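You operate a simulated robot arm through the tools that you are given. There is no shell and no other tool. Be economical: measure what you need, move in short steps, check, and stop when the job is done.

You run a simulated robot arm. Do the job below in one go: nothing can be reset, and whatever is moved stays where it is left.

Task
Put two of the white rags from the top of the blue bench on the top of the yellow bench. Put the P80 black sanding block from the top of the blue bench on the shelf under the blue bench and the coarse black sanding block on the shelf under the wooden bench. Take the sanding block on the top of the blue bench and put it away on the top of the wooden bench. Any order will do.

Only the result counts: the job must be done as asked and must still hold three seconds after the hand-in. Knocking over, shifting, dropping, spilling or breaking anything else fails it.

Robot
A 7-joint arm with a fingered hand on a trunk, on a base that drives. Base frame: it is fixed to the floor where the robot stands at the start and does not move with it; the origin is under the middle of the robot, x ahead of it, y to its left, z up; the surface under the hand at the start is at about z = 0.9. Lengths are in m, angles in degrees, forces in N, time in s.
Its first joint turns from -115.0 to 115.0 degrees. Places, roughly: black sanding block [0.75, -1.25, 1]; sanding block (11x7x5 cm) [0.6, -0.8, 0.9]; shelf under the blue bench [0.5, -0.7, 0.2]; shelf under the wooden bench [1, 1.5, 0.2]; top of the wooden bench [1, 1.5, 0.9]; top of the yellow bench [-0.1, 3.7, 0.8]. Payload 5 kg.
The tool frame sits at the grasp point between the pads (the TCP): z along the fingers, y along the line on which they close. The tips reach 0.032 m beyond it. Largest opening 0.16 m; the body of the gripper starts 0.089 m behind the TCP. The gripper is a hand of 4 fingers: y runs from the thumb to the fingers, the wrist lies at [0, 0, -0.267] in the tool frame, and closing takes about 1.5 s.
Orientation is that of the tool frame in the base frame, as [roll, pitch, yaw] about the fixed x, y, z axes, in that order (R = Rz(yaw) Ry(pitch) Rx(roll)). With the fingers straight down and closing along the base's y, the tool's x points along the base's -x, its y along +y and its z along -z.

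Tools
- The arm moves only by the tool nudge_tool. Its argument "series" is a list of rows, each an object (a shift or turn left out is 0, a gripper value left out holds the last) with "linear": the shift along the tool's x, y, z in m, a list of three; "angular": the turn, a rotation vector about the tool's x, y, z in degrees, a list of three; "gripper": the gripper command, from -1 (shut) to 1 (fully open), values between in proportion. In form: [{"linear": [tx, ty, tz], "angular": [rx, ry, rz], "gripper": gripper}, ...]. A call has 1 to 8 rows; each row is the pose to reach, as a shift and turn from the pose commanded when the call began, along the tool's axes at that moment. Each row takes 0.2 s and may step no farther than 0.05 m and 8.6 degrees from the row before; otherwise, or with a gripper value out of range, the whole call is refused. Where a pose cannot be reached the arm comes as near as it can. A force on the tool above 40 N (or 10 N above the force at the start of the call, whichever is more), or a blocked arm, ends the call early, and 0.2 s more pass. The fingers move at their own pace (about 0.045 m/s each) and stop on an object; they squeeze with about 24 N. The grip force told is the motor's: it shows also when the fingers shut on nothing. Time passes only in rows, and 0.2 s behind the last, so rows that repeat a pose let the fingers close. It gives the time, the measured TCP pose, the force on the tool (base axes), the opening and the grip force at its end, in the units of the frame above (readings bear some noise), with the torque about the TCP (base axes, N m) and any sound that the robot's microphone picked up, and new pictures: "views" is both (left out), scene, wrist or none.
- Cameras (640 x 400 px; columns grow to the right, rows downward): "scene" is now at [0.0092, 0.1836, 1.8441]; the picture's right is [-0.30, -0.95, -0.00], its down [-0.79, 0.25, -0.57] and it looks along [0.54, -0.17, -0.82] (base axes); focal length 271 px, centre (320, 200). "wrist" rides on the gripper at [0.08, -0.004, -0.114] in the tool frame; the picture's right is [0.05, 1.00, 0.00], its down [-0.81, 0.04, -0.58] and it looks along [-0.58, 0.03, 0.82] (tool axes); focal length 265 px, centre (320, 200). There is no depth. A picture from a camera that has moved, and an enlarged one, comes with that camera's place and axes in the base frame and with its lens.
- raise_lower(by): slides the trunk up (or, below 0, down) by that many m; the arm and the scene camera ride with it, the base frame stays. It gives what a move gives, with no picture.
- steer(legs): drives the robot by 1 to 6 legs, each [ahead, turn to the left] in m and degrees, along the robot's own axes; the way and the turn of a leg run together, so that a leg with both is an arc; at most 1.5 m and 180 degrees a leg. The arm and the cameras ride along, it lands a little off, and it stops where it bumps. It gives what a move gives, and a new picture of the scene camera.
- hand_shape(shape): the hand has 4 fingers and takes this shape, open, in about a second: jaw (thumb against the fingers, like two jaws); tri (thumb and two fingers); tip (a fingertip pinch); poke (one finger out to press); point (the index stretched); flat (the hand flat); cup (the hand cupped); fist (a fist). The gripper value then closes the fingers along that shape, each until it touches; the sizes above hold for jaw. It gives what a move gives, with no picture.
- aim_head(pan, tilt): turns the head with the scene camera to pan (to the left, within 155 degrees either way) and tilt (down, from -29 to 69), counted from straight ahead of the robot. It gives what a move gives, and a new picture of the scene camera.
- close_up(camera, box): a new picture of the part [left, top, right, bottom] of that camera's present view, enlarged. No time passes.
- job_done(): hands the job in; it is judged then, once.

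Work in short steps. Places have to be worked out from the pictures, the camera data and where the tool is seen: move nearer, look again, correct. Check each grasp and each placing, and mend what went wrong. You have 165 turns and 260 pictures in all, those below and enlarged ones among them. Open the gripper and draw the arm clear of the work before you hand the job in, unless the task says otherwise; then end with one line.

The tools are called as a command line: name --argument value ..., lists and objects as JSON in quotes. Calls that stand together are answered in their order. nudge_tool: Moves the arm, as the interface text tells. Its arguments: {"type":"object","properties":{"series":{"type":"array","items":{"type":"object","properties":{"linear":{"type":"array","items":{"type":"number"}},"angular":{"type":"array","items":{"type":"number"}},"gripper":{"type":"number"}}}},"views":{"type":"string","enum":["both","scene","wrist","none"]}},"required":["series"]} The other tools are called the same way: raise_lower (by) slides the trunk up or down; hand_shape (shape) gives the hand a shape; steer (legs) drives the base; aim_head (pan, tilt) turns the head that bears the scene camera; close_up (camera, box) takes an enlarged picture of a part of a camera's view; job_done () hands the job in.

At the start:

```text
time: 0.0
tcp_pos: [0.3673, -0.5736, 1.1722]
orientation: [179.8, 0.0, 180.0]
ft_force: [0.2, 0.7, 0.8]
wrist_torque: [0.01, 0.01, 0.02]
gripper_width: 0.1598
grip_force: 0.0
shape: jaw
trunk travel left (down, up): [-0.7, 0.29]
robot x, y, heading: [0.0013, -0.0001, -0.2]
head pan, tilt: [-17.5, 55.4]
```

scene: 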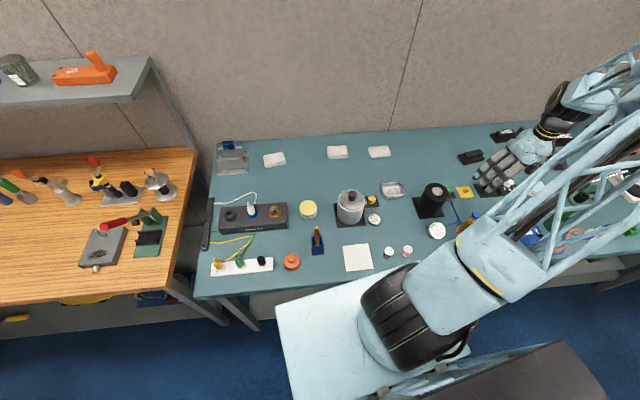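
wrist: 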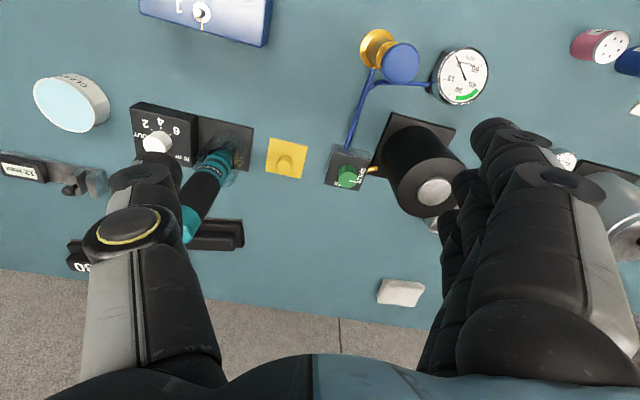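

I'll look closely at the bench to identify the rags and the sanding blocks.

close_up --camera "scene" --box '[200, 130, 420, 280]'

close_up --camera "scene" --box '[400, 110, 640, 260]'

aim_head --pan -65 --tilt 45

```text
2.67 times, centred on (310, 205) of scene
camera zoom: at [0.0092, 0.1836, 1.8441], right [-0.3, -0.95, 0.0], down [-0.79, 0.25, -0.57], along [0.54, -0.17, -0.82], focal length 722 px, centre (347, 187)
```

zoom: 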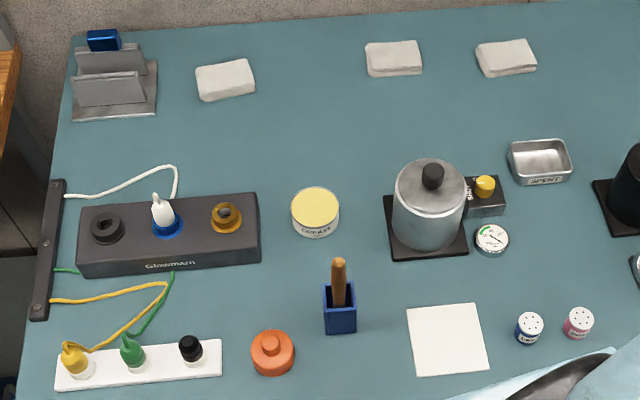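

```text
2.67 times, centred on (520, 185) of scene
camera zoom: at [0.0092, 0.1836, 1.8441], right [-0.3, -0.95, 0.0], down [-0.79, 0.25, -0.57], along [0.54, -0.17, -0.82], focal length 722 px, centre (-213, 240)
```

zoom: 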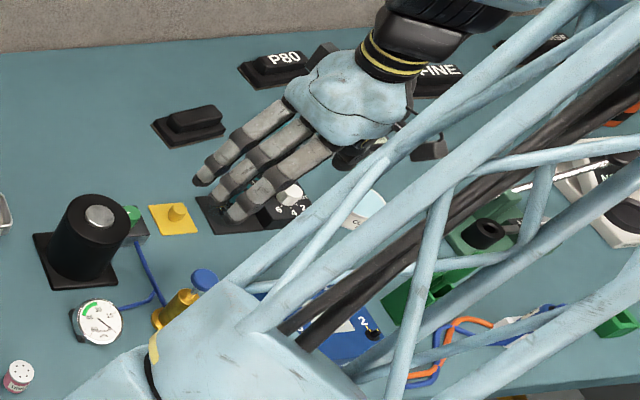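

```text
time: 1.1
tcp_pos: [0.3671, -0.5742, 1.1727]
orientation: [-180.0, 0.0, 180.0]
ft_force: [-0.2, 0.8, -0.3]
wrist_torque: [0.0, 0.0, -0.02]
gripper_width: 0.1598
grip_force: 0.0
shape: jaw
trunk travel left (down, up): [-0.7, 0.29]
robot x, y, heading: [-0.0009, -0.0012, -0.2]
head pan, tilt: [-65.0, 45.0]
camera scene: at [-0.0248, 0.1316, 1.858], right [-0.91, -0.42, 0.0], down [-0.3, 0.64, -0.71], along [0.3, -0.64, -0.71], focal length 271 px, centre (320, 200)
```

scene: 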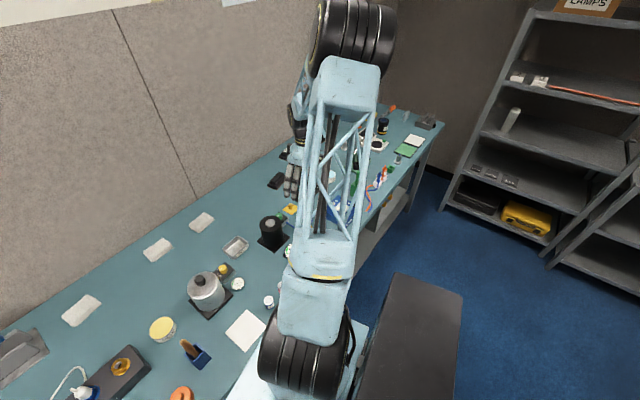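

The arm hides the right half of the bench. I'll move it left and up (well above everything) and look again.

nudge_tool --series '[{"linear": [0, 0.02, -0.04]}, {"linear": [0, 0.05, -0.08]}, {"linear": [0, 0.1, -0.08]}, {"linear": [0, 0.15, -0.08]}, {"linear": [0, 0.2, -0.08]}, {"linear": [0, 0.25, -0.08]}, {"linear": [0, 0.3, -0.08]}, {"linear": [0, 0.35, -0.08]}]' --views "both"

```text
time: 3.0
tcp_pos: [0.3677, -0.2198, 1.2544]
orientation: [179.9, 0.0, 180.0]
ft_force: [0.1, 0.0, 0.2]
wrist_torque: [-0.03, -0.02, -0.01]
gripper_width: 0.1597
grip_force: 0.0
shape: jaw
trunk travel left (down, up): [-0.7, 0.29]
robot x, y, heading: [0.0025, -0.0033, 0.2]
head pan, tilt: [-65.0, 45.0]
camera scene: at [-0.0251, 0.1336, 1.8579], right [-0.91, -0.42, 0.0], down [-0.3, 0.64, -0.71], along [0.3, -0.64, -0.71], focal length 271 px, centre (320, 200)
camera wrist: at [0.2874, -0.2253, 1.3667], right [-0.05, 1.0, 0.0], down [0.81, 0.04, 0.58], along [0.58, 0.03, -0.82], focal length 265 px, centre (320, 200)
```

scene: 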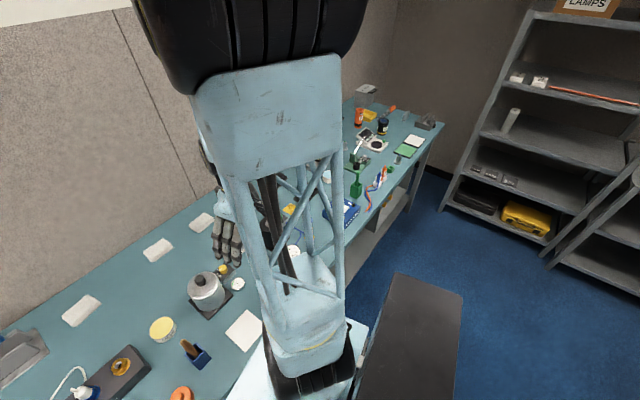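
wrist: 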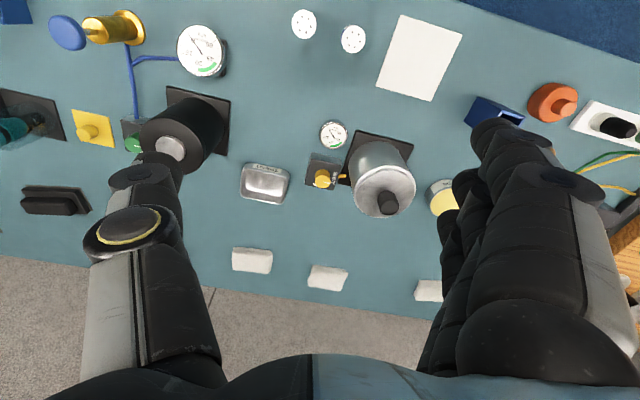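

close_up --camera "wrist" --box '[200, 0, 480, 320]'

nudge_tool --series '[{"linear": [0, -0.05, 0]}, {"linear": [0, -0.1, 0]}, {"linear": [0, -0.15, 0]}, {"linear": [0, -0.2, 0]}, {"linear": [0, -0.25, 0]}, {"linear": [0, -0.3, 0]}, {"linear": [0, -0.35, 0]}, {"linear": [0, -0.4, 0]}]' --views "none"

nudge_tool --series '[{"linear": [0, -0.05, 0]}, {"linear": [0, -0.1, 0]}, {"linear": [0, -0.15, 0]}, {"linear": [0, -0.2, 0]}, {"linear": [0, -0.25, 0]}, {"linear": [0, -0.3, 0]}]' --views "both"

```text
1.25 times, centred on (340, 160) of wrist
camera zoom: at [0.2874, -0.2253, 1.3667], right [-0.05, 1.0, 0.0], down [0.81, 0.04, 0.58], along [0.58, 0.03, -0.82], focal length 332 px, centre (295, 250)
```

zoom: 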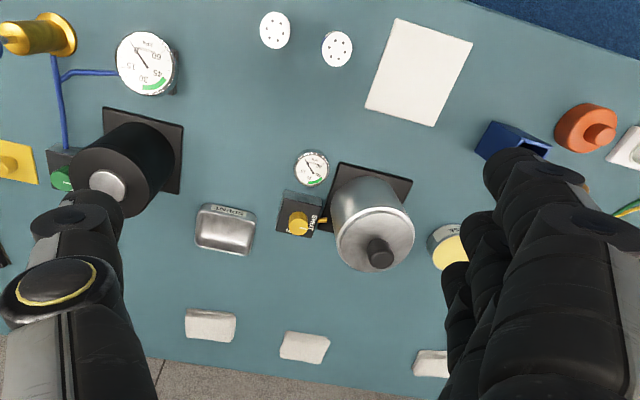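

```text
time: 4.8
tcp_pos: [0.3706, -0.6286, 1.2522]
orientation: [179.9, 0.0, 180.0]
ft_force: [0.3, 0.2, -1.1]
wrist_torque: [0.09, -0.02, 0.01]
gripper_width: 0.1597
grip_force: 0.1
shape: jaw
trunk travel left (down, up): [-0.7, 0.29]
robot x, y, heading: [-0.0033, -0.0003, 0.0]
head pan, tilt: [-65.0, 45.0]
```

```text
time: 6.2
tcp_pos: [0.3635, -0.9001, 1.2424]
orientation: [179.3, -0.2, -179.8]
ft_force: [0.0, -4.2, 6.5]
wrist_torque: [0.35, -0.06, -0.06]
gripper_width: 0.1602
grip_force: 0.0
shape: jaw
out of reach, approached as far as the arm can: row 6
trunk travel left (down, up): [-0.7, 0.29]
robot x, y, heading: [-0.001, -0.0002, 0.0]
head pan, tilt: [-65.0, 45.0]
camera scene: at [-0.0244, 0.1265, 1.8582], right [-0.91, -0.42, 0.0], down [-0.3, 0.64, -0.7], along [0.3, -0.64, -0.71], focal length 271 px, centre (320, 200)
camera wrist: at [0.2827, -0.907, 1.3569], right [-0.05, 1.0, 0.01], down [0.82, 0.04, 0.58], along [0.57, 0.04, -0.82], focal length 265 px, centre (320, 200)
```

scene: 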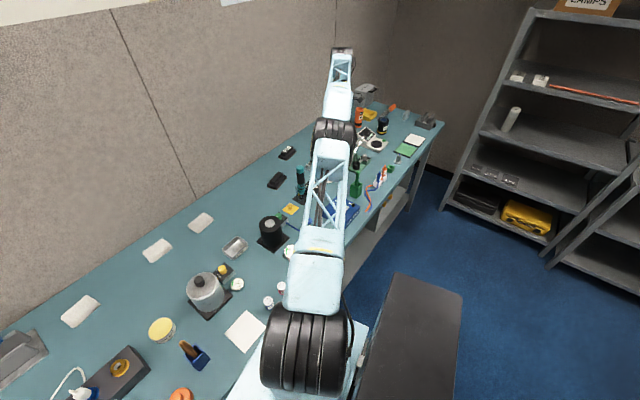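
wrist: 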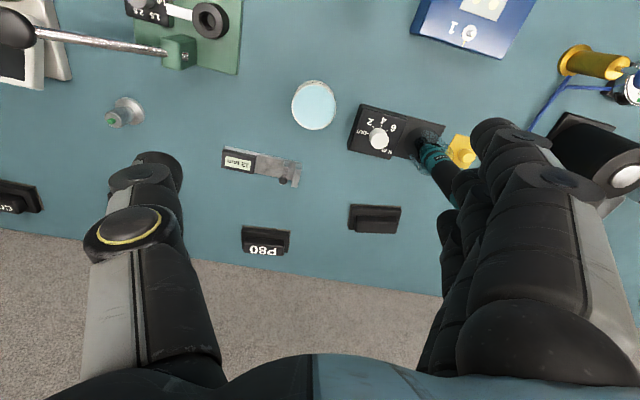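

close_up --camera "wrist" --box '[0, 80, 420, 280]'

close_up --camera "scene" --box '[240, 60, 460, 260]'

```text
1.52 times, centred on (210, 180) of wrist
camera zoom: at [0.2827, -0.907, 1.3569], right [-0.05, 1.0, 0.01], down [0.82, 0.04, 0.58], along [0.57, 0.04, -0.82], focal length 404 px, centre (488, 230)
```

zoom: 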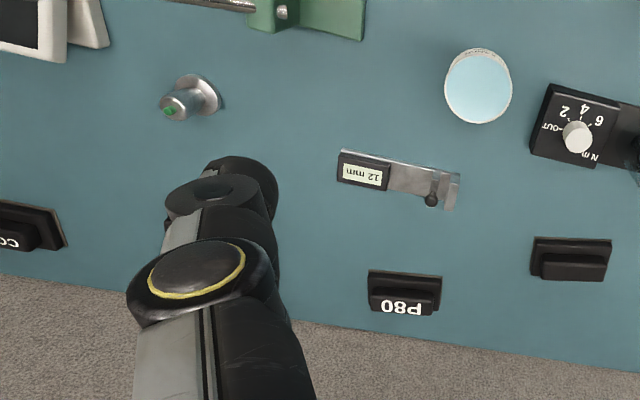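

```text
2.00 times, centred on (350, 160) of scene
camera zoom: at [-0.0244, 0.1265, 1.8582], right [-0.91, -0.42, 0.0], down [-0.3, 0.64, -0.7], along [0.3, -0.64, -0.71], focal length 541 px, centre (260, 280)
```

zoom: 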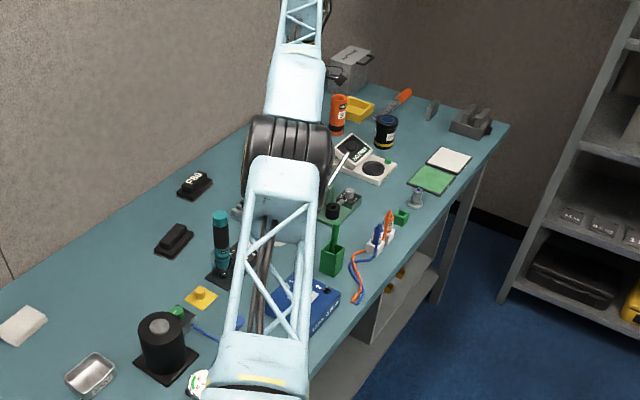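

P80, COARSE and the plain sanding block are found; rags are the thick pads at the back. Now a look at the other benches.

aim_head --pan 60 --tilt 35

aim_head --pan 110 --tilt 25

aim_head --pan -110 --tilt 40

```text
time: 8.2
tcp_pos: [0.3624, -0.8962, 1.2456]
orientation: [179.1, -0.3, -179.8]
ft_force: [0.1, -0.7, -0.1]
wrist_torque: [0.01, 0.0, -0.01]
gripper_width: 0.1601
grip_force: 0.1
shape: jaw
trunk travel left (down, up): [-0.7, 0.29]
robot x, y, heading: [0.0002, 0.0007, 0.3]
head pan, tilt: [60.0, 35.0]
camera scene: at [-0.0151, 0.2812, 1.8729], right [0.87, -0.5, 0.0], down [-0.29, -0.5, -0.82], along [0.41, 0.71, -0.57], focal length 271 px, centre (320, 200)
```

scene: 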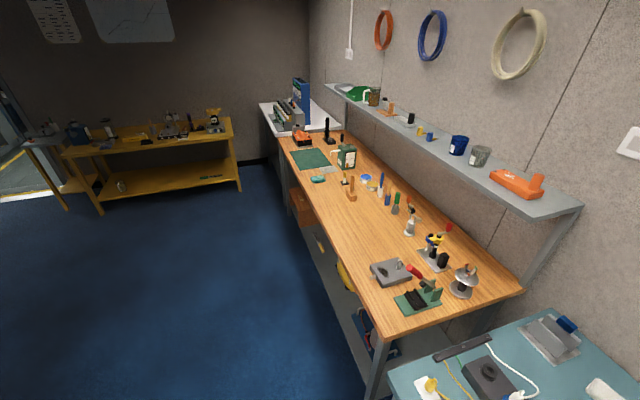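

```text
time: 9.4
tcp_pos: [0.3653, -0.8955, 1.2449]
orientation: [179.1, -0.4, -179.9]
ft_force: [0.0, -0.3, 0.4]
wrist_torque: [-0.01, 0.01, -0.02]
gripper_width: 0.1598
grip_force: 0.1
shape: jaw
trunk travel left (down, up): [-0.7, 0.29]
robot x, y, heading: [0.0009, 0.0014, 0.1]
head pan, tilt: [110.0, 25.0]
camera scene: at [-0.0907, 0.2916, 1.8886], right [0.94, 0.34, 0.0], down [0.14, -0.4, -0.91], along [-0.31, 0.85, -0.42], focal length 271 px, centre (320, 200)
```

scene: 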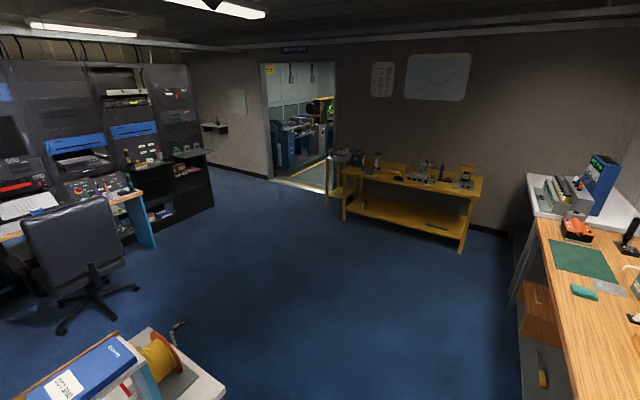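

```text
time: 12.5
tcp_pos: [0.3633, -0.8951, 1.2449]
orientation: [179.2, -0.3, -179.7]
ft_force: [0.2, -0.7, 0.3]
wrist_torque: [0.02, -0.01, 0.01]
gripper_width: 0.1596
grip_force: 0.1
shape: jaw
trunk travel left (down, up): [-0.7, 0.29]
robot x, y, heading: [-0.0002, 0.0005, 0.0]
head pan, tilt: [-110.0, 40.0]
camera scene: at [-0.0883, 0.1251, 1.8653], right [-0.94, 0.34, 0.0], down [0.22, 0.6, -0.77], along [-0.26, -0.72, -0.64], focal length 271 px, centre (320, 200)
```

scene: 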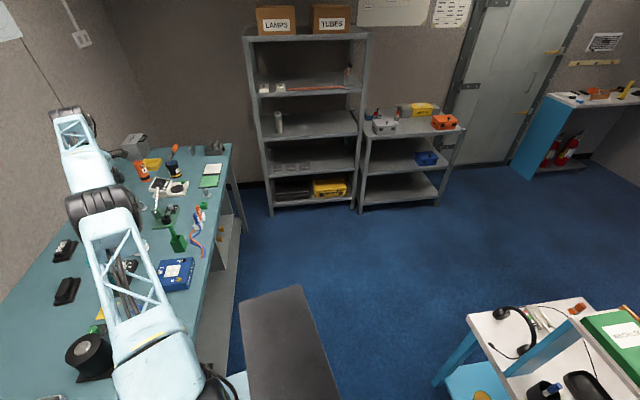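

The room is clear: blue and wooden benches are parallel (about 11° off the base axes), the yellow bench ahead-left. I'll bring the arm in front of the robot, compact and high, for driving.

nudge_tool --series '[{"linear": [0, 0.05, 0]}, {"linear": [0, 0.1, 0]}, {"linear": [0, 0.15, 0]}, {"linear": [0, 0.2, 0]}, {"linear": [0, 0.25, 0]}, {"linear": [0, 0.3, 0]}, {"linear": [0, 0.35, 0]}, {"linear": [0, 0.4, 0]}]' --views "none"

nudge_tool --series '[{"linear": [0, 0.05, 0]}, {"linear": [0, 0.1, 0]}, {"linear": [0, 0.15, 0]}, {"linear": [0, 0.2, 0]}, {"linear": [0, 0.25, 0]}, {"linear": [0, 0.3, 0]}, {"linear": [0, 0.35, 0]}, {"linear": [0, 0.4, 0]}]' --views "none"

steer --legs '[[-0.12, 0], [0, -100]]'

```text
time: 14.3
tcp_pos: [0.3628, -0.4957, 1.2522]
orientation: [-179.8, 0.1, -180.0]
ft_force: [-0.1, 0.1, 0.2]
wrist_torque: [-0.05, 0.06, -0.02]
gripper_width: 0.1598
grip_force: 0.2
shape: jaw
trunk travel left (down, up): [-0.7, 0.29]
robot x, y, heading: [-0.0004, -0.0004, -0.2]
head pan, tilt: [-110.0, 40.0]
```

```text
time: 16.1
tcp_pos: [0.3639, -0.0902, 1.252]
orientation: [180.0, 0.2, 179.9]
ft_force: [0.3, -0.1, 0.5]
wrist_torque: [-0.03, -0.01, 0.01]
gripper_width: 0.16
grip_force: 0.1
shape: jaw
trunk travel left (down, up): [-0.7, 0.29]
robot x, y, heading: [0.0019, 0.0009, 0.1]
head pan, tilt: [-110.0, 40.0]
```

```text
time: 21.8
tcp_pos: [-0.2691, -0.3445, 1.2527]
orientation: [-180.0, -0.1, 80.7]
ft_force: [0.8, -0.8, 0.1]
wrist_torque: [-0.01, -0.03, -0.01]
gripper_width: 0.1601
grip_force: 0.1
shape: jaw
trunk travel left (down, up): [-0.7, 0.29]
robot x, y, heading: [-0.1195, -0.0001, -99.5]
head pan, tilt: [-110.0, 40.0]
camera scene: at [0.018, 0.0703, 1.8652], right [0.49, 0.87, 0.0], down [0.56, -0.32, -0.77], along [-0.67, 0.38, -0.64], focal length 271 px, centre (320, 200)
```

scene: 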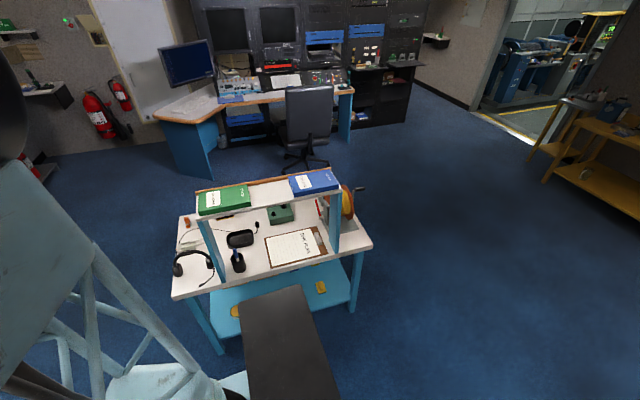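

steer --legs '[[0.95, 0], [0, 89], [0.12, 0]]'

aim_head --pan 0 --tilt 50

```text
time: 31.8
tcp_pos: [0.1626, -1.1176, 1.2526]
orientation: [-180.0, 0.1, 170.1]
ft_force: [-0.9, 0.2, 0.4]
wrist_torque: [-0.01, -0.04, -0.01]
gripper_width: 0.16
grip_force: 0.1
shape: jaw
trunk travel left (down, up): [-0.7, 0.29]
robot x, y, heading: [-0.1823, -0.9683, -9.7]
head pan, tilt: [-110.0, 40.0]
stopped in leg 3: the robot was blocked; the commanded pose is now the measured one
camera scene: at [-0.2492, -0.8268, 1.8651], right [-0.87, 0.5, 0.0], down [0.32, 0.56, -0.77], along [-0.38, -0.66, -0.64], focal length 271 px, centre (320, 200)
```

scene: 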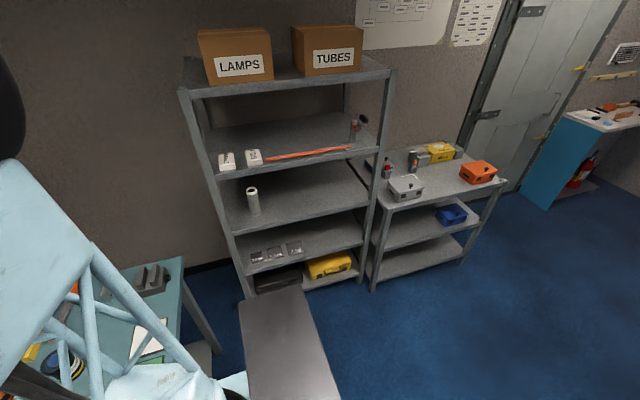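

```text
time: 33.7
tcp_pos: [0.1633, -1.1196, 1.2514]
orientation: [-180.0, 0.0, 170.1]
ft_force: [-0.2, 0.1, 0.4]
wrist_torque: [0.01, 0.0, 0.0]
gripper_width: 0.1601
grip_force: 0.1
shape: jaw
trunk travel left (down, up): [-0.7, 0.29]
robot x, y, heading: [-0.1816, -0.9646, -9.6]
head pan, tilt: [0.0, 50.0]
camera scene: at [-0.1285, -0.7666, 1.851], right [-0.17, -0.99, 0.0], down [-0.75, 0.13, -0.64], along [0.63, -0.11, -0.77], focal length 271 px, centre (320, 200)
```

scene: 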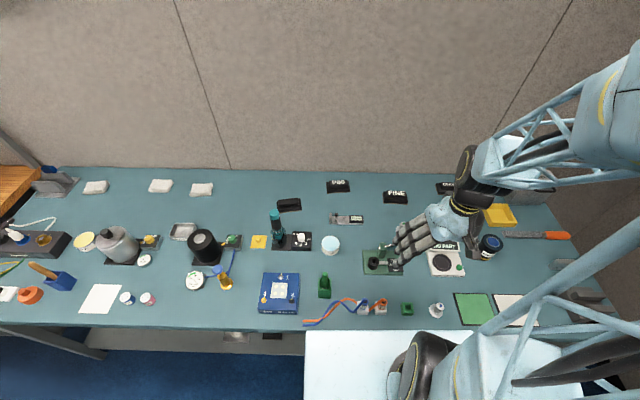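

close_up --camera "scene" --box '[260, 160, 480, 280]'

close_up --camera "scene" --box '[80, 280, 320, 400]'

```text
2.91 times, centred on (370, 220) of scene
camera zoom: at [-0.1285, -0.7666, 1.851], right [-0.17, -0.99, 0.0], down [-0.75, 0.13, -0.64], along [0.63, -0.11, -0.77], focal length 787 px, centre (174, 142)
```

zoom: 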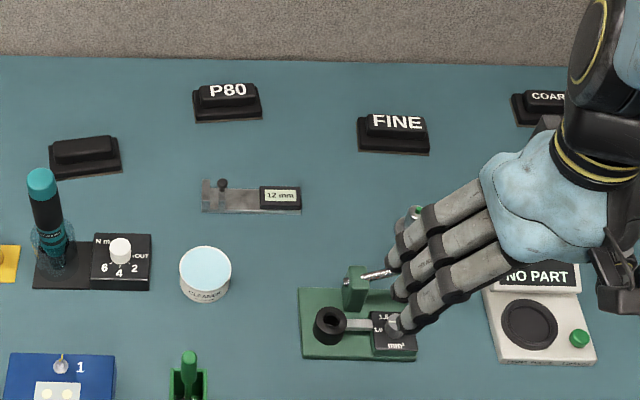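

```text
2.67 times, centred on (200, 340) of scene
camera zoom: at [-0.1285, -0.7666, 1.851], right [-0.17, -0.99, 0.0], down [-0.75, 0.13, -0.64], along [0.63, -0.11, -0.77], focal length 722 px, centre (640, -173)
```

zoom: 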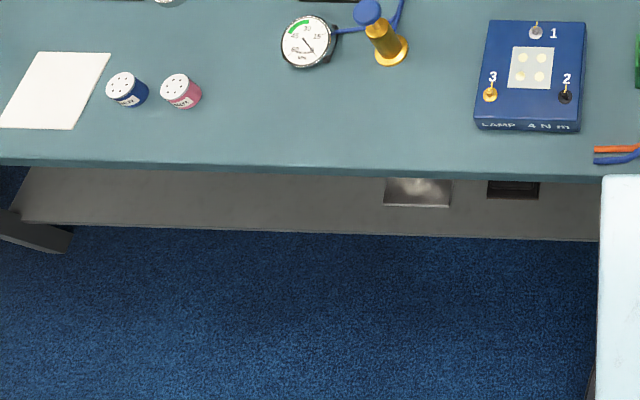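

P80 is near (0.70, -0.995), long axis about 5° off the tool's present y. I move the hand above and short of it, at safe height, squaring the yaw.

nudge_tool --series '[{"linear": [-0.045, 0.02, 0], "angular": [0, 0, -5]}, {"linear": [-0.09, 0.04, 0], "angular": [0, 0, -5]}, {"linear": [-0.135, 0.06, 0], "angular": [0, 0, -5]}, {"linear": [-0.18, 0.08, 0], "angular": [0, 0, -5]}, {"linear": [-0.225, 0.1, 0], "angular": [0, 0, -5]}, {"linear": [-0.27, 0.12, 0], "angular": [0, 0, -5]}, {"linear": [-0.315, 0.14, 0], "angular": [0, 0, -5]}, {"linear": [-0.36, 0.16, 0], "angular": [0, 0, -5]}]' --views "wrist"

```text
time: 35.5
tcp_pos: [0.5496, -1.0215, 1.2491]
orientation: [-180.0, 0.0, 175.1]
ft_force: [0.3, -0.6, -0.1]
wrist_torque: [-0.03, 0.0, 0.02]
gripper_width: 0.1598
grip_force: 0.1
shape: jaw
trunk travel left (down, up): [-0.7, 0.29]
robot x, y, heading: [-0.1823, -0.9678, -9.6]
head pan, tilt: [0.0, 50.0]
camera wrist: at [0.4694, -1.0198, 1.363], right [0.03, 1.0, 0.0], down [0.82, -0.03, 0.58], along [0.58, -0.02, -0.82], focal length 265 px, centre (320, 200)
```

wrist: 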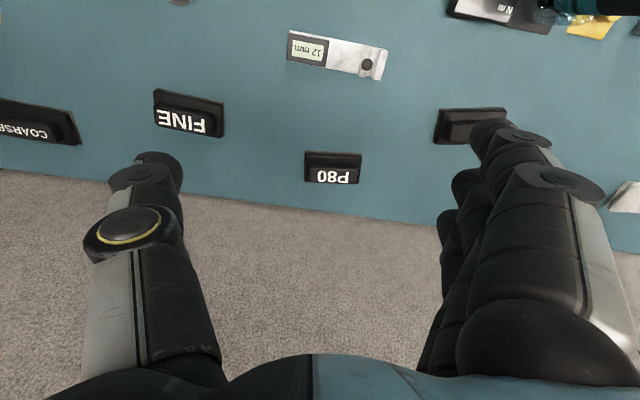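

P80 at about (0.708, -1.002). Tilting 25° forward while moving over it and lowering to z≈1.05.

nudge_tool --series '[{"linear": [-0.03, 0.01, 0.0], "angular": [0, -8.4, 0]}, {"linear": [-0.06, 0.02, 0.02], "angular": [0, -16.8, 0]}, {"linear": [-0.09, 0.03, 0.06], "angular": [0, -25, 0]}, {"linear": [-0.12, 0.033, 0.1], "angular": [0, -25, 0]}, {"linear": [-0.15, 0.033, 0.14], "angular": [0, -25, 0]}, {"linear": [-0.156, 0.033, 0.19], "angular": [0, -25, 0]}]' --views "both"

```text
refused: row 3 steps farther than a row can; nothing moved
```

nudge_tool --series '[{"linear": [-0.03, 0.01, 0.0], "angular": [0, -8.3, 0]}, {"linear": [-0.06, 0.02, 0.02], "angular": [0, -16.6, 0]}, {"linear": [-0.09, 0.03, 0.05], "angular": [0, -24.9, 0]}, {"linear": [-0.12, 0.033, 0.08], "angular": [0, -25, 0]}, {"linear": [-0.14, 0.033, 0.12], "angular": [0, -25, 0]}, {"linear": [-0.15, 0.033, 0.165], "angular": [0, -25, 0]}, {"linear": [-0.156, 0.033, 0.19], "angular": [0, -25, 0]}]' --views "both"

```text
time: 37.1
tcp_pos: [0.7074, -1.0025, 1.0599]
orientation: [180.0, 25.0, 175.1]
ft_force: [0.8, 0.5, -1.2]
wrist_torque: [-0.01, 0.0, 0.01]
gripper_width: 0.1599
grip_force: 0.0
shape: jaw
trunk travel left (down, up): [-0.7, 0.29]
robot x, y, heading: [-0.1821, -0.9654, -10.0]
head pan, tilt: [0.0, 50.0]
camera scene: at [-0.1276, -0.7664, 1.851], right [-0.17, -0.99, 0.0], down [-0.76, 0.13, -0.64], along [0.63, -0.11, -0.77], focal length 271 px, centre (320, 200)
camera wrist: at [0.5866, -0.9979, 1.1295], right [0.04, 1.0, -0.02], down [0.5, 0.0, 0.87], along [0.87, -0.04, -0.5], focal length 265 px, centre (320, 200)
```

scene: 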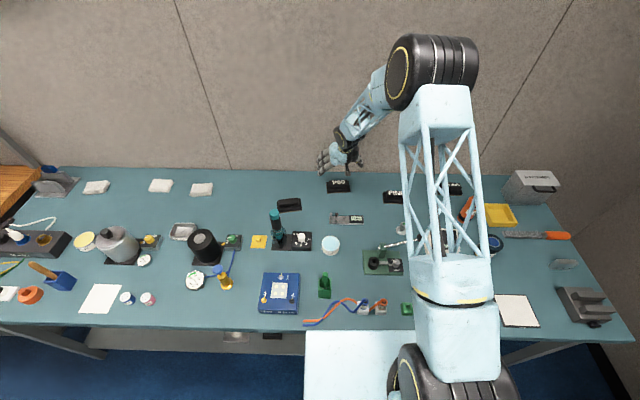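
wrist: 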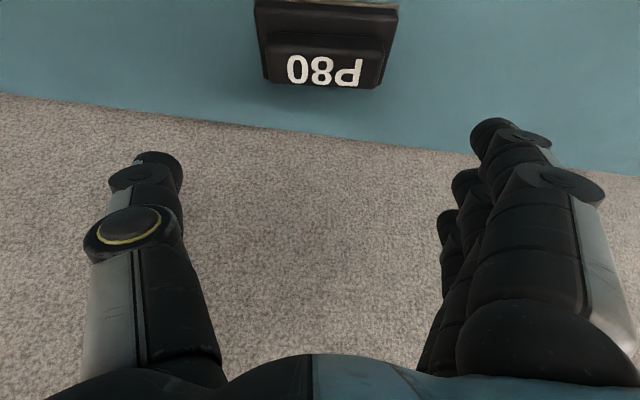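

Hand is centred over the P80 block. Lowering straight down to z≈0.94.

nudge_tool --series '[{"linear": [0.0169, 0, 0.0363]}, {"linear": [0.0338, 0, 0.0725]}, {"linear": [0.0423, 0, 0.0906]}, {"linear": [0.0507, 0, 0.1088]}]' --views "wrist"

```text
time: 38.1
tcp_pos: [0.7043, -1.0024, 0.9407]
orientation: [180.0, 25.1, 175.2]
ft_force: [-1.5, -0.7, 0.5]
wrist_torque: [0.03, 0.01, 0.0]
gripper_width: 0.16
grip_force: 0.1
shape: jaw
trunk travel left (down, up): [-0.7, 0.29]
robot x, y, heading: [-0.176, -0.9647, -9.8]
head pan, tilt: [0.0, 50.0]
camera wrist: at [0.5842, -0.9977, 1.0106], right [0.04, 1.0, -0.02], down [0.5, 0.0, 0.87], along [0.87, -0.04, -0.5], focal length 265 px, centre (320, 200)
```

wrist: 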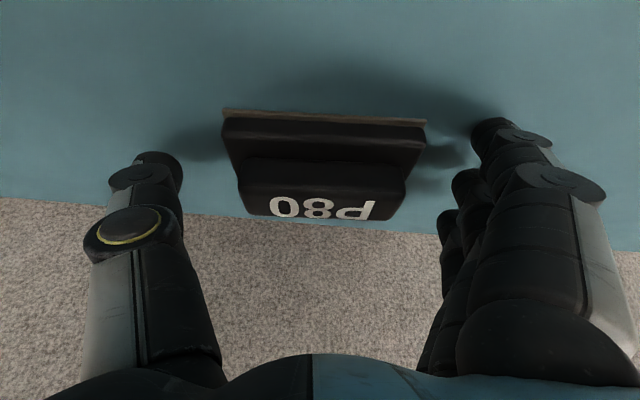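

Fingers straddle the block's ends. Closing.

nudge_tool --series '[{"linear": [0.002, 0, 0.005], "gripper": -1}, {"linear": [0.002, 0, 0.005], "gripper": -1}, {"linear": [0.002, 0, 0.005], "gripper": -1}, {"linear": [0.002, 0, 0.005], "gripper": -1}, {"linear": [0.002, 0, 0.005], "gripper": -1}, {"linear": [0.002, 0, 0.005], "gripper": -1}, {"linear": [0.002, 0, 0.005], "gripper": -1}, {"linear": [0.002, 0, 0.005], "gripper": -1}]' --views "wrist"

```text
time: 39.1
tcp_pos: [0.7056, -1.004, 0.9395]
orientation: [-180.0, 25.4, 175.0]
ft_force: [-5.8, -3.9, 16.1]
wrist_torque: [1.38, 0.41, 0.62]
gripper_width: 0.1061
grip_force: 0.0
shape: jaw
trunk travel left (down, up): [-0.7, 0.29]
robot x, y, heading: [-0.1796, -0.9684, -9.5]
head pan, tilt: [0.0, 50.0]
stopped in row 4: the force on the tool passed its limit at 41 N (the readings are from after the stop); the commanded pose is now the measured one
camera wrist: at [0.5853, -0.9993, 1.0079], right [0.04, 1.0, -0.02], down [0.49, 0.0, 0.87], along [0.87, -0.05, -0.49], focal length 265 px, centre (320, 200)
```

wrist: 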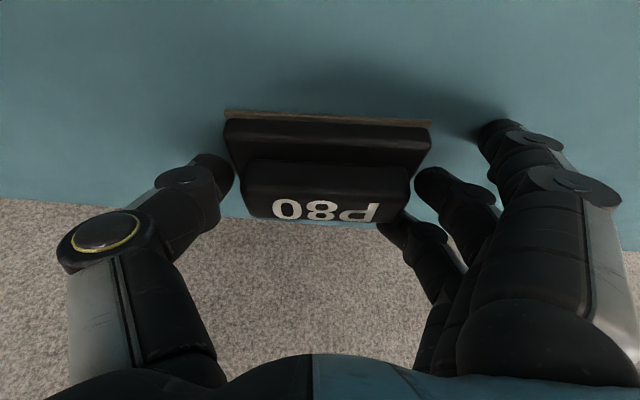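

The closing fingers pressed the table/block (16 N upward). I'll rise a few mm and continue closing.

nudge_tool --series '[{"linear": [-0.0025, 0, -0.0055], "gripper": -1}, {"linear": [-0.0025, 0, -0.0055], "gripper": -1}, {"linear": [-0.0025, 0, -0.0055], "gripper": -1}, {"linear": [-0.0025, 0, -0.0055], "gripper": -1}, {"linear": [-0.0025, 0, -0.0055], "gripper": -1}, {"linear": [-0.0025, 0, -0.0055], "gripper": -1}]' --views "wrist"

```text
time: 40.5
tcp_pos: [0.7065, -1.0023, 0.9445]
orientation: [179.9, 25.4, 175.1]
ft_force: [1.2, 5.6, 6.8]
wrist_torque: [0.97, 0.07, -0.16]
gripper_width: 0.0913
grip_force: 23.7
shape: jaw
trunk travel left (down, up): [-0.7, 0.29]
robot x, y, heading: [-0.1844, -0.9642, -10.0]
head pan, tilt: [0.0, 50.0]
camera wrist: at [0.5854, -0.9967, 1.0126], right [0.04, 1.0, -0.02], down [0.49, 0.0, 0.87], along [0.87, -0.04, -0.49], focal length 265 px, centre (320, 200)
```

wrist: 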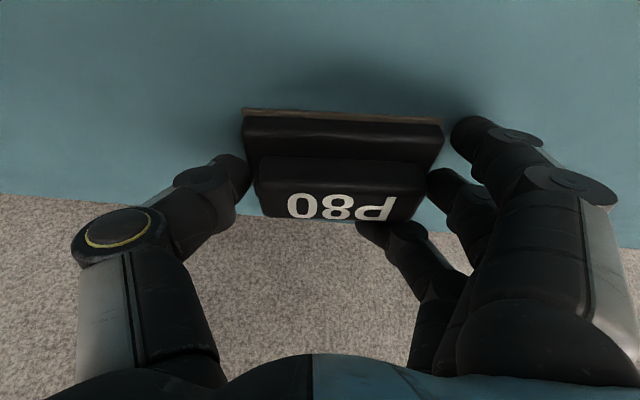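

Grip force is full. Lift 5 cm and check.

nudge_tool --series '[{"linear": [-0.0085, 0, -0.018], "gripper": -1}, {"linear": [-0.0169, 0, -0.0363], "gripper": -1}, {"linear": [-0.0254, 0, -0.0544], "gripper": -1}, {"linear": [-0.0338, 0, -0.0725], "gripper": -1}, {"linear": [-0.0338, 0, -0.0725], "gripper": -1}]' --views "both"

```text
time: 41.7
tcp_pos: [0.7044, -1.0011, 1.0217]
orientation: [180.0, 25.1, 175.1]
ft_force: [0.5, 0.2, -1.9]
wrist_torque: [-0.05, 0.03, -0.03]
gripper_width: 0.0867
grip_force: 24.2
shape: jaw
trunk travel left (down, up): [-0.7, 0.29]
robot x, y, heading: [-0.1853, -0.9616, -9.7]
head pan, tilt: [0.0, 50.0]
camera scene: at [-0.1277, -0.7663, 1.8509], right [-0.17, -0.99, 0.0], down [-0.76, 0.13, -0.64], along [0.63, -0.11, -0.77], focal length 271 px, centre (320, 200)
camera wrist: at [0.5837, -0.9975, 1.091], right [0.04, 1.0, -0.02], down [0.49, 0.0, 0.87], along [0.87, -0.04, -0.49], focal length 265 px, centre (320, 200)
```

scene: 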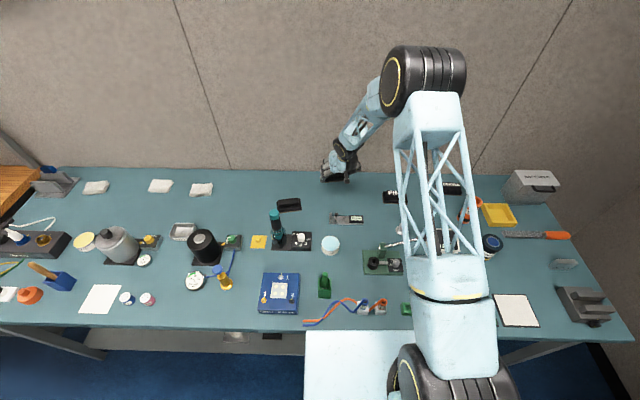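
wrist: 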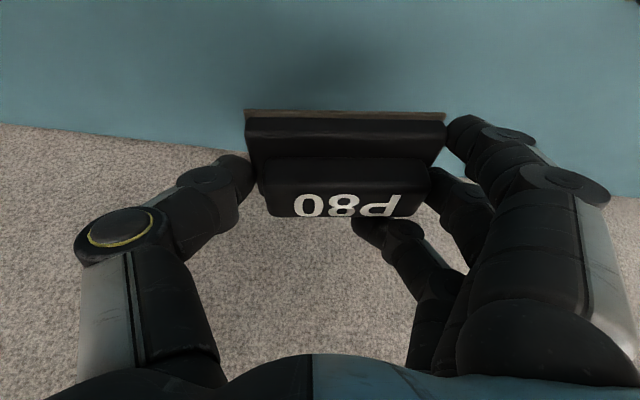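

P80 held. Raise and draw the arm in, then back up and look at the shelf.

nudge_tool --series '[{"linear": [-0.02, 0, -0.043]}, {"linear": [-0.04, 0, -0.086]}, {"linear": [-0.06, 0, -0.13]}, {"linear": [-0.03, 0, -0.16]}, {"linear": [0.01, 0, -0.18]}, {"linear": [0.05, 0, -0.2]}, {"linear": [0.09, 0, -0.22]}, {"linear": [0.13, 0, -0.24]}]' --views "none"

nudge_tool --series '[{"linear": [0.04, 0, -0.019]}, {"linear": [0.08, 0, -0.038]}, {"linear": [0.12, 0, -0.056]}]' --views "wrist"

steer --legs '[[-0.5, 0]]'

aim_head --pan 25 --tilt 50

```text
time: 43.5
tcp_pos: [0.4885, -0.9819, 1.1897]
orientation: [179.8, 25.3, 175.0]
ft_force: [-0.1, -0.6, -1.5]
wrist_torque: [-0.04, 0.01, 0.0]
gripper_width: 0.0865
grip_force: 24.0
shape: jaw
trunk travel left (down, up): [-0.7, 0.29]
robot x, y, heading: [-0.182, -0.9659, -9.5]
head pan, tilt: [0.0, 50.0]
```

```text
time: 44.3
tcp_pos: [0.3548, -0.9733, 1.1891]
orientation: [179.9, 25.3, 175.0]
ft_force: [-0.1, -0.1, -0.7]
wrist_torque: [-0.01, 0.0, 0.0]
gripper_width: 0.0868
grip_force: 24.2
shape: jaw
trunk travel left (down, up): [-0.7, 0.29]
robot x, y, heading: [-0.1787, -0.9645, -9.8]
head pan, tilt: [0.0, 50.0]
camera wrist: at [0.2337, -0.9679, 1.257], right [0.04, 1.0, -0.02], down [0.49, 0.0, 0.87], along [0.87, -0.04, -0.49], focal length 265 px, centre (320, 200)
```

wrist: 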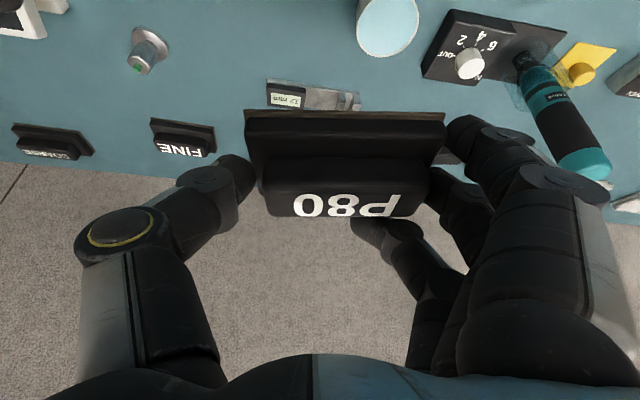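

```text
time: 47.2
tcp_pos: [-0.13, -0.8861, 1.1876]
orientation: [-180.0, 25.4, 175.4]
ft_force: [-1.4, -0.3, -1.8]
wrist_torque: [-0.03, 0.0, 0.01]
gripper_width: 0.0865
grip_force: 24.0
shape: jaw
trunk travel left (down, up): [-0.7, 0.29]
robot x, y, heading: [-0.6672, -0.8821, -9.1]
head pan, tilt: [0.0, 50.0]
camera scene: at [-0.6154, -0.6831, 1.8511], right [-0.17, -0.99, 0.0], down [-0.76, 0.13, -0.64], along [0.63, -0.11, -0.77], focal length 271 px, centre (320, 200)
```

scene: 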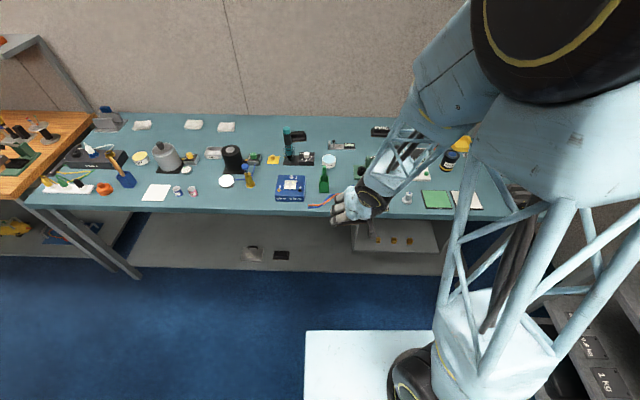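

```text
time: 48.1
tcp_pos: [-0.1296, -0.8868, 1.188]
orientation: [179.9, 25.1, 175.4]
ft_force: [-0.2, -0.3, -1.3]
wrist_torque: [-0.02, 0.02, -0.01]
gripper_width: 0.0868
grip_force: 24.6
shape: jaw
trunk travel left (down, up): [-0.7, 0.29]
robot x, y, heading: [-0.6656, -0.8841, -9.6]
head pan, tilt: [25.0, 50.0]
camera scene: at [-0.6162, -0.6501, 1.851], right [0.27, -0.96, 0.0], down [-0.74, -0.2, -0.64], along [0.62, 0.17, -0.77], focal length 271 px, centre (320, 200)
```

scene: 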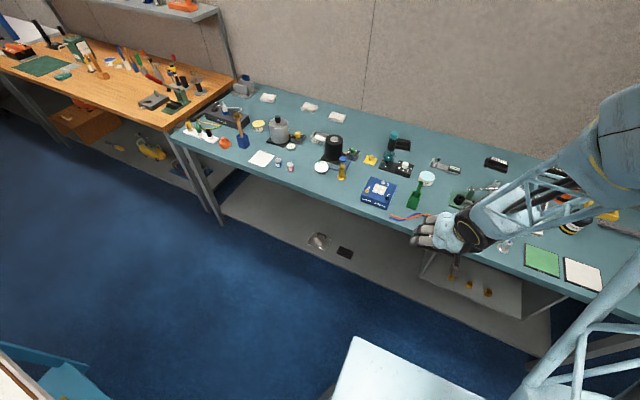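

Free shelf stretch between the black item (y≈-0.57) and the drawer box (y≈-1.07): target about (0.25, -0.82). Lowering the trunk here, clear of the bench.

raise_lower --by -0.65

aim_head --pan 10 --tilt 40

```text
refused: -0.65 is not a number from -0.4 to 0.4
```

```text
time: 48.9
tcp_pos: [-0.1288, -0.887, 1.1889]
orientation: [-180.0, 25.1, 175.4]
ft_force: [-0.1, 0.1, -1.9]
wrist_torque: [-0.01, 0.01, -0.03]
gripper_width: 0.0867
grip_force: 24.1
shape: jaw
trunk travel left (down, up): [-0.7, 0.29]
robot x, y, heading: [-0.666, -0.8816, -9.5]
head pan, tilt: [10.0, 40.0]
camera scene: at [-0.6054, -0.6697, 1.8652], right [0.01, -1.0, 0.0], down [-0.64, -0.01, -0.77], along [0.77, 0.01, -0.64], focal length 271 px, centre (320, 200)
```

scene: 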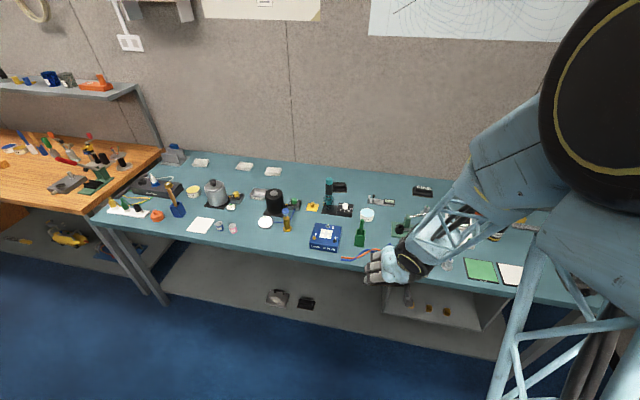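

raise_lower --by -0.4

raise_lower --by -0.25

aim_head --pan 0 --tilt 35

```text
time: 52.7
tcp_pos: [-0.1297, -0.8859, 0.7876]
orientation: [179.9, 25.3, 175.4]
ft_force: [-0.1, 1.2, -2.0]
wrist_torque: [-0.04, 0.03, -0.01]
gripper_width: 0.0865
grip_force: 24.3
shape: jaw
trunk travel left (down, up): [-0.3, 0.69]
robot x, y, heading: [-0.6682, -0.8821, -9.4]
head pan, tilt: [10.0, 40.0]
```

```text
time: 55.3
tcp_pos: [-0.1284, -0.8875, 0.5379]
orientation: [-180.0, 25.3, 175.4]
ft_force: [0.6, 0.1, -1.8]
wrist_torque: [-0.05, 0.03, 0.0]
gripper_width: 0.0864
grip_force: 24.4
shape: jaw
trunk travel left (down, up): [-0.05, 0.94]
robot x, y, heading: [-0.6689, -0.8834, -9.4]
head pan, tilt: [10.0, 40.0]
```

```text
time: 56.0
tcp_pos: [-0.1286, -0.887, 0.5385]
orientation: [-180.0, 25.3, 175.4]
ft_force: [-0.6, 0.1, -2.6]
wrist_torque: [0.01, 0.02, 0.02]
gripper_width: 0.0864
grip_force: 24.0
shape: jaw
trunk travel left (down, up): [-0.05, 0.94]
robot x, y, heading: [-0.6662, -0.8836, -9.3]
head pan, tilt: [0.0, 35.0]
camera scene: at [-0.6037, -0.6851, 1.2227], right [-0.17, -0.99, 0.0], down [-0.57, 0.09, -0.82], along [0.81, -0.14, -0.57], focal length 271 px, centre (320, 200)
```

scene: 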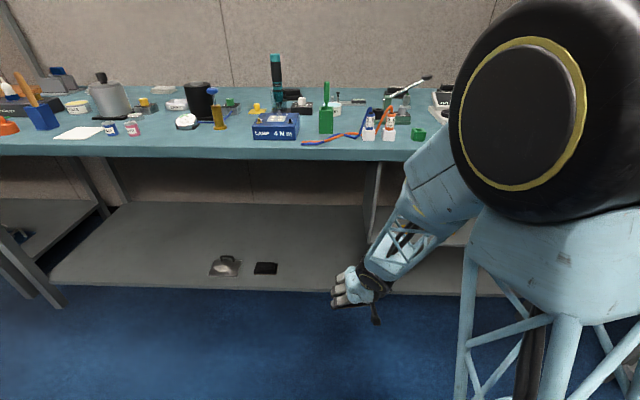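

Clear view under the bench. Drive ahead 0.25, then lower the arm further before reaching in.

steer --legs '[[0.25, 0]]'

nudge_tool --series '[{"linear": [0.02, 0.02, 0.043]}, {"linear": [0.04, 0.04, 0.086]}, {"linear": [0.06, 0.06, 0.129]}, {"linear": [0.08, 0.08, 0.172]}, {"linear": [0.09, 0.1, 0.193]}]' --views "scene"

```text
time: 57.9
tcp_pos: [0.1159, -0.9195, 0.5347]
orientation: [179.8, 24.7, 176.2]
ft_force: [-0.6, 1.4, -1.4]
wrist_torque: [-0.04, -0.01, -0.07]
gripper_width: 0.0851
grip_force: 24.0
shape: jaw
trunk travel left (down, up): [-0.05, 0.94]
robot x, y, heading: [-0.4155, -0.9233, -9.0]
head pan, tilt: [0.0, 35.0]
stopped in leg 1: the force on the tool passed its limit at 50 N (the readings are from after the stop); the commanded pose is now the measured one
camera scene: at [-0.3574, -0.7251, 1.2227], right [-0.16, -0.99, 0.0], down [-0.57, 0.09, -0.82], along [0.81, -0.13, -0.57], focal length 271 px, centre (320, 200)
```

scene: 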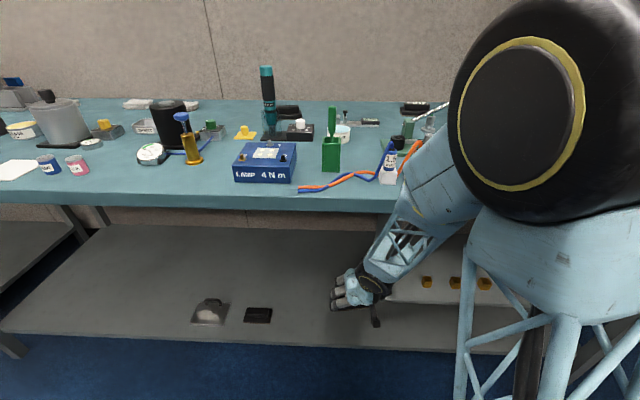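

```text
refused: row 1 steps farther than a row can; nothing moved
```

The forearm touched the bench's front edge lightly (nothing on top appears to have shifted). Backing off 0.1 m, then lowering the hand.

steer --legs '[[-0.1, 0]]'

nudge_tool --series '[{"linear": [0.018, 0, 0.038]}, {"linear": [0.036, 0, 0.077]}, {"linear": [0.054, 0, 0.116]}, {"linear": [0.072, 0, 0.154]}, {"linear": [0.09, 0, 0.193]}]' --views "scene"

```text
time: 59.1
tcp_pos: [0.0168, -0.9043, 0.5356]
orientation: [179.8, 24.8, 175.9]
ft_force: [-0.3, -0.3, -2.6]
wrist_torque: [0.0, 0.04, 0.03]
gripper_width: 0.0855
grip_force: 23.7
shape: jaw
trunk travel left (down, up): [-0.05, 0.94]
robot x, y, heading: [-0.5135, -0.9092, -9.1]
head pan, tilt: [0.0, 35.0]
camera scene: at [-0.4562, -0.7096, 1.2227], right [-0.16, -0.99, 0.0], down [-0.57, 0.09, -0.82], along [0.81, -0.13, -0.57], focal length 271 px, centre (320, 200)
```

scene: 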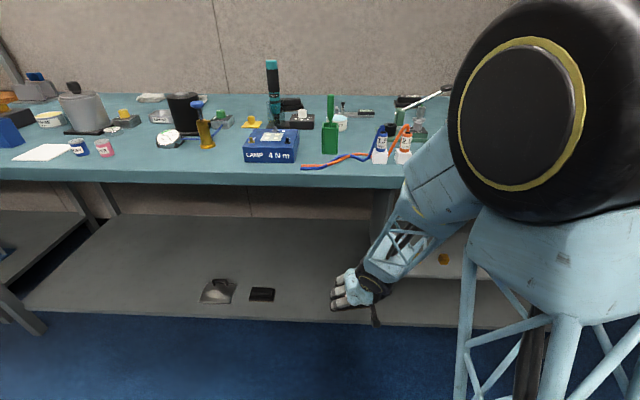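

```text
time: 60.3
tcp_pos: [0.0187, -0.9051, 0.3208]
orientation: [180.0, 24.9, 176.0]
ft_force: [-0.7, -0.4, -1.2]
wrist_torque: [-0.05, 0.07, -0.02]
gripper_width: 0.085
grip_force: 24.3
shape: jaw
trunk travel left (down, up): [-0.05, 0.94]
robot x, y, heading: [-0.5161, -0.9109, -8.8]
head pan, tilt: [0.0, 35.0]
camera scene: at [-0.4568, -0.7098, 1.223], right [-0.16, -0.99, 0.0], down [-0.57, 0.09, -0.82], along [0.81, -0.13, -0.57], focal length 271 px, centre (320, 200)
```

scene: 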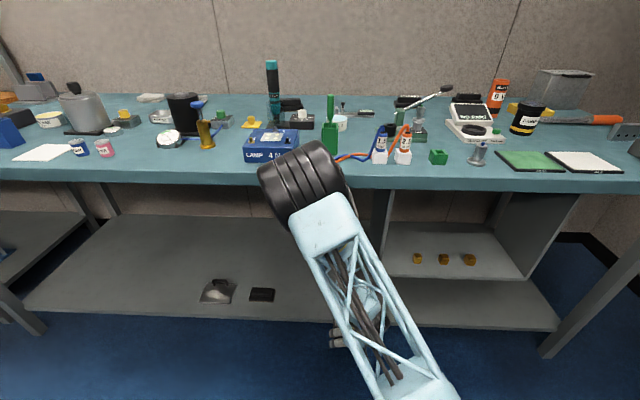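

The elbow sits close to the bench edge in this pose, so I'll back off 0.1 m and reach in with a more stretched arm.

steer --legs '[[-0.1, 0]]'

nudge_tool --series '[{"linear": [-0.039, 0.012, 0.018]}, {"linear": [-0.078, 0.024, 0.036]}, {"linear": [-0.117, 0.036, 0.054]}, {"linear": [-0.156, 0.048, 0.072]}]' --views "both"

```text
time: 61.4
tcp_pos: [-0.0832, -0.8888, 0.3213]
orientation: [179.8, 24.7, 176.2]
ft_force: [-0.2, -0.1, -1.7]
wrist_torque: [-0.03, 0.04, 0.02]
gripper_width: 0.0854
grip_force: 24.0
shape: jaw
trunk travel left (down, up): [-0.05, 0.94]
robot x, y, heading: [-0.6196, -0.8896, -9.0]
head pan, tilt: [0.0, 35.0]
camera scene: at [-0.5577, -0.6936, 1.2227], right [-0.15, -0.99, 0.0], down [-0.57, 0.09, -0.82], along [0.81, -0.13, -0.57], focal length 271 px, centre (320, 200)
```

scene: 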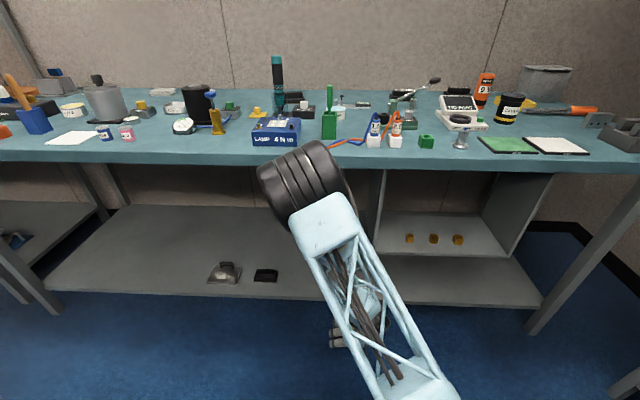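

```text
time: 62.4
tcp_pos: [0.0919, -0.8517, 0.3216]
orientation: [-180.0, 24.7, 176.0]
ft_force: [0.5, -0.2, -1.1]
wrist_torque: [-0.05, 0.02, 0.01]
gripper_width: 0.0851
grip_force: 23.9
shape: jaw
trunk travel left (down, up): [-0.05, 0.94]
robot x, y, heading: [-0.6161, -0.8951, -8.9]
head pan, tilt: [0.0, 35.0]
camera scene: at [-0.5579, -0.6935, 1.2227], right [-0.15, -0.99, 0.0], down [-0.57, 0.09, -0.82], along [0.81, -0.13, -0.57], focal length 271 px, centre (320, 200)
camera wrist: at [-0.0282, -0.8503, 0.3913], right [0.02, 1.0, -0.02], down [0.5, 0.01, 0.87], along [0.87, -0.03, -0.5], focal length 265 px, centre (320, 200)
```

scene: 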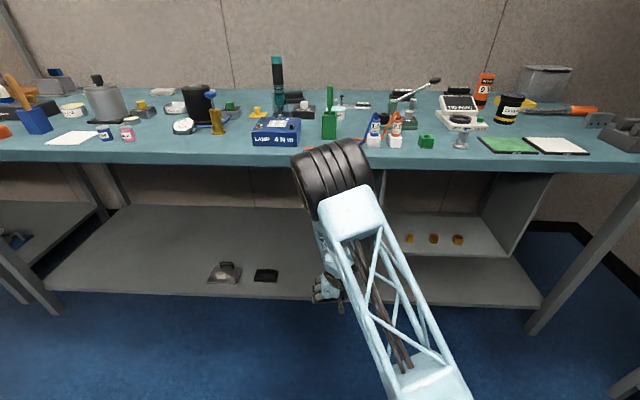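
wrist: 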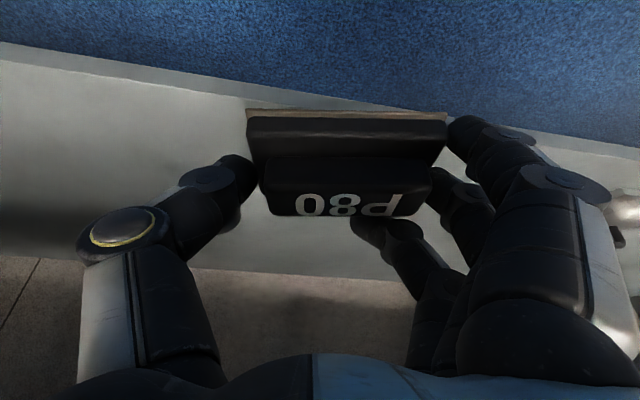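

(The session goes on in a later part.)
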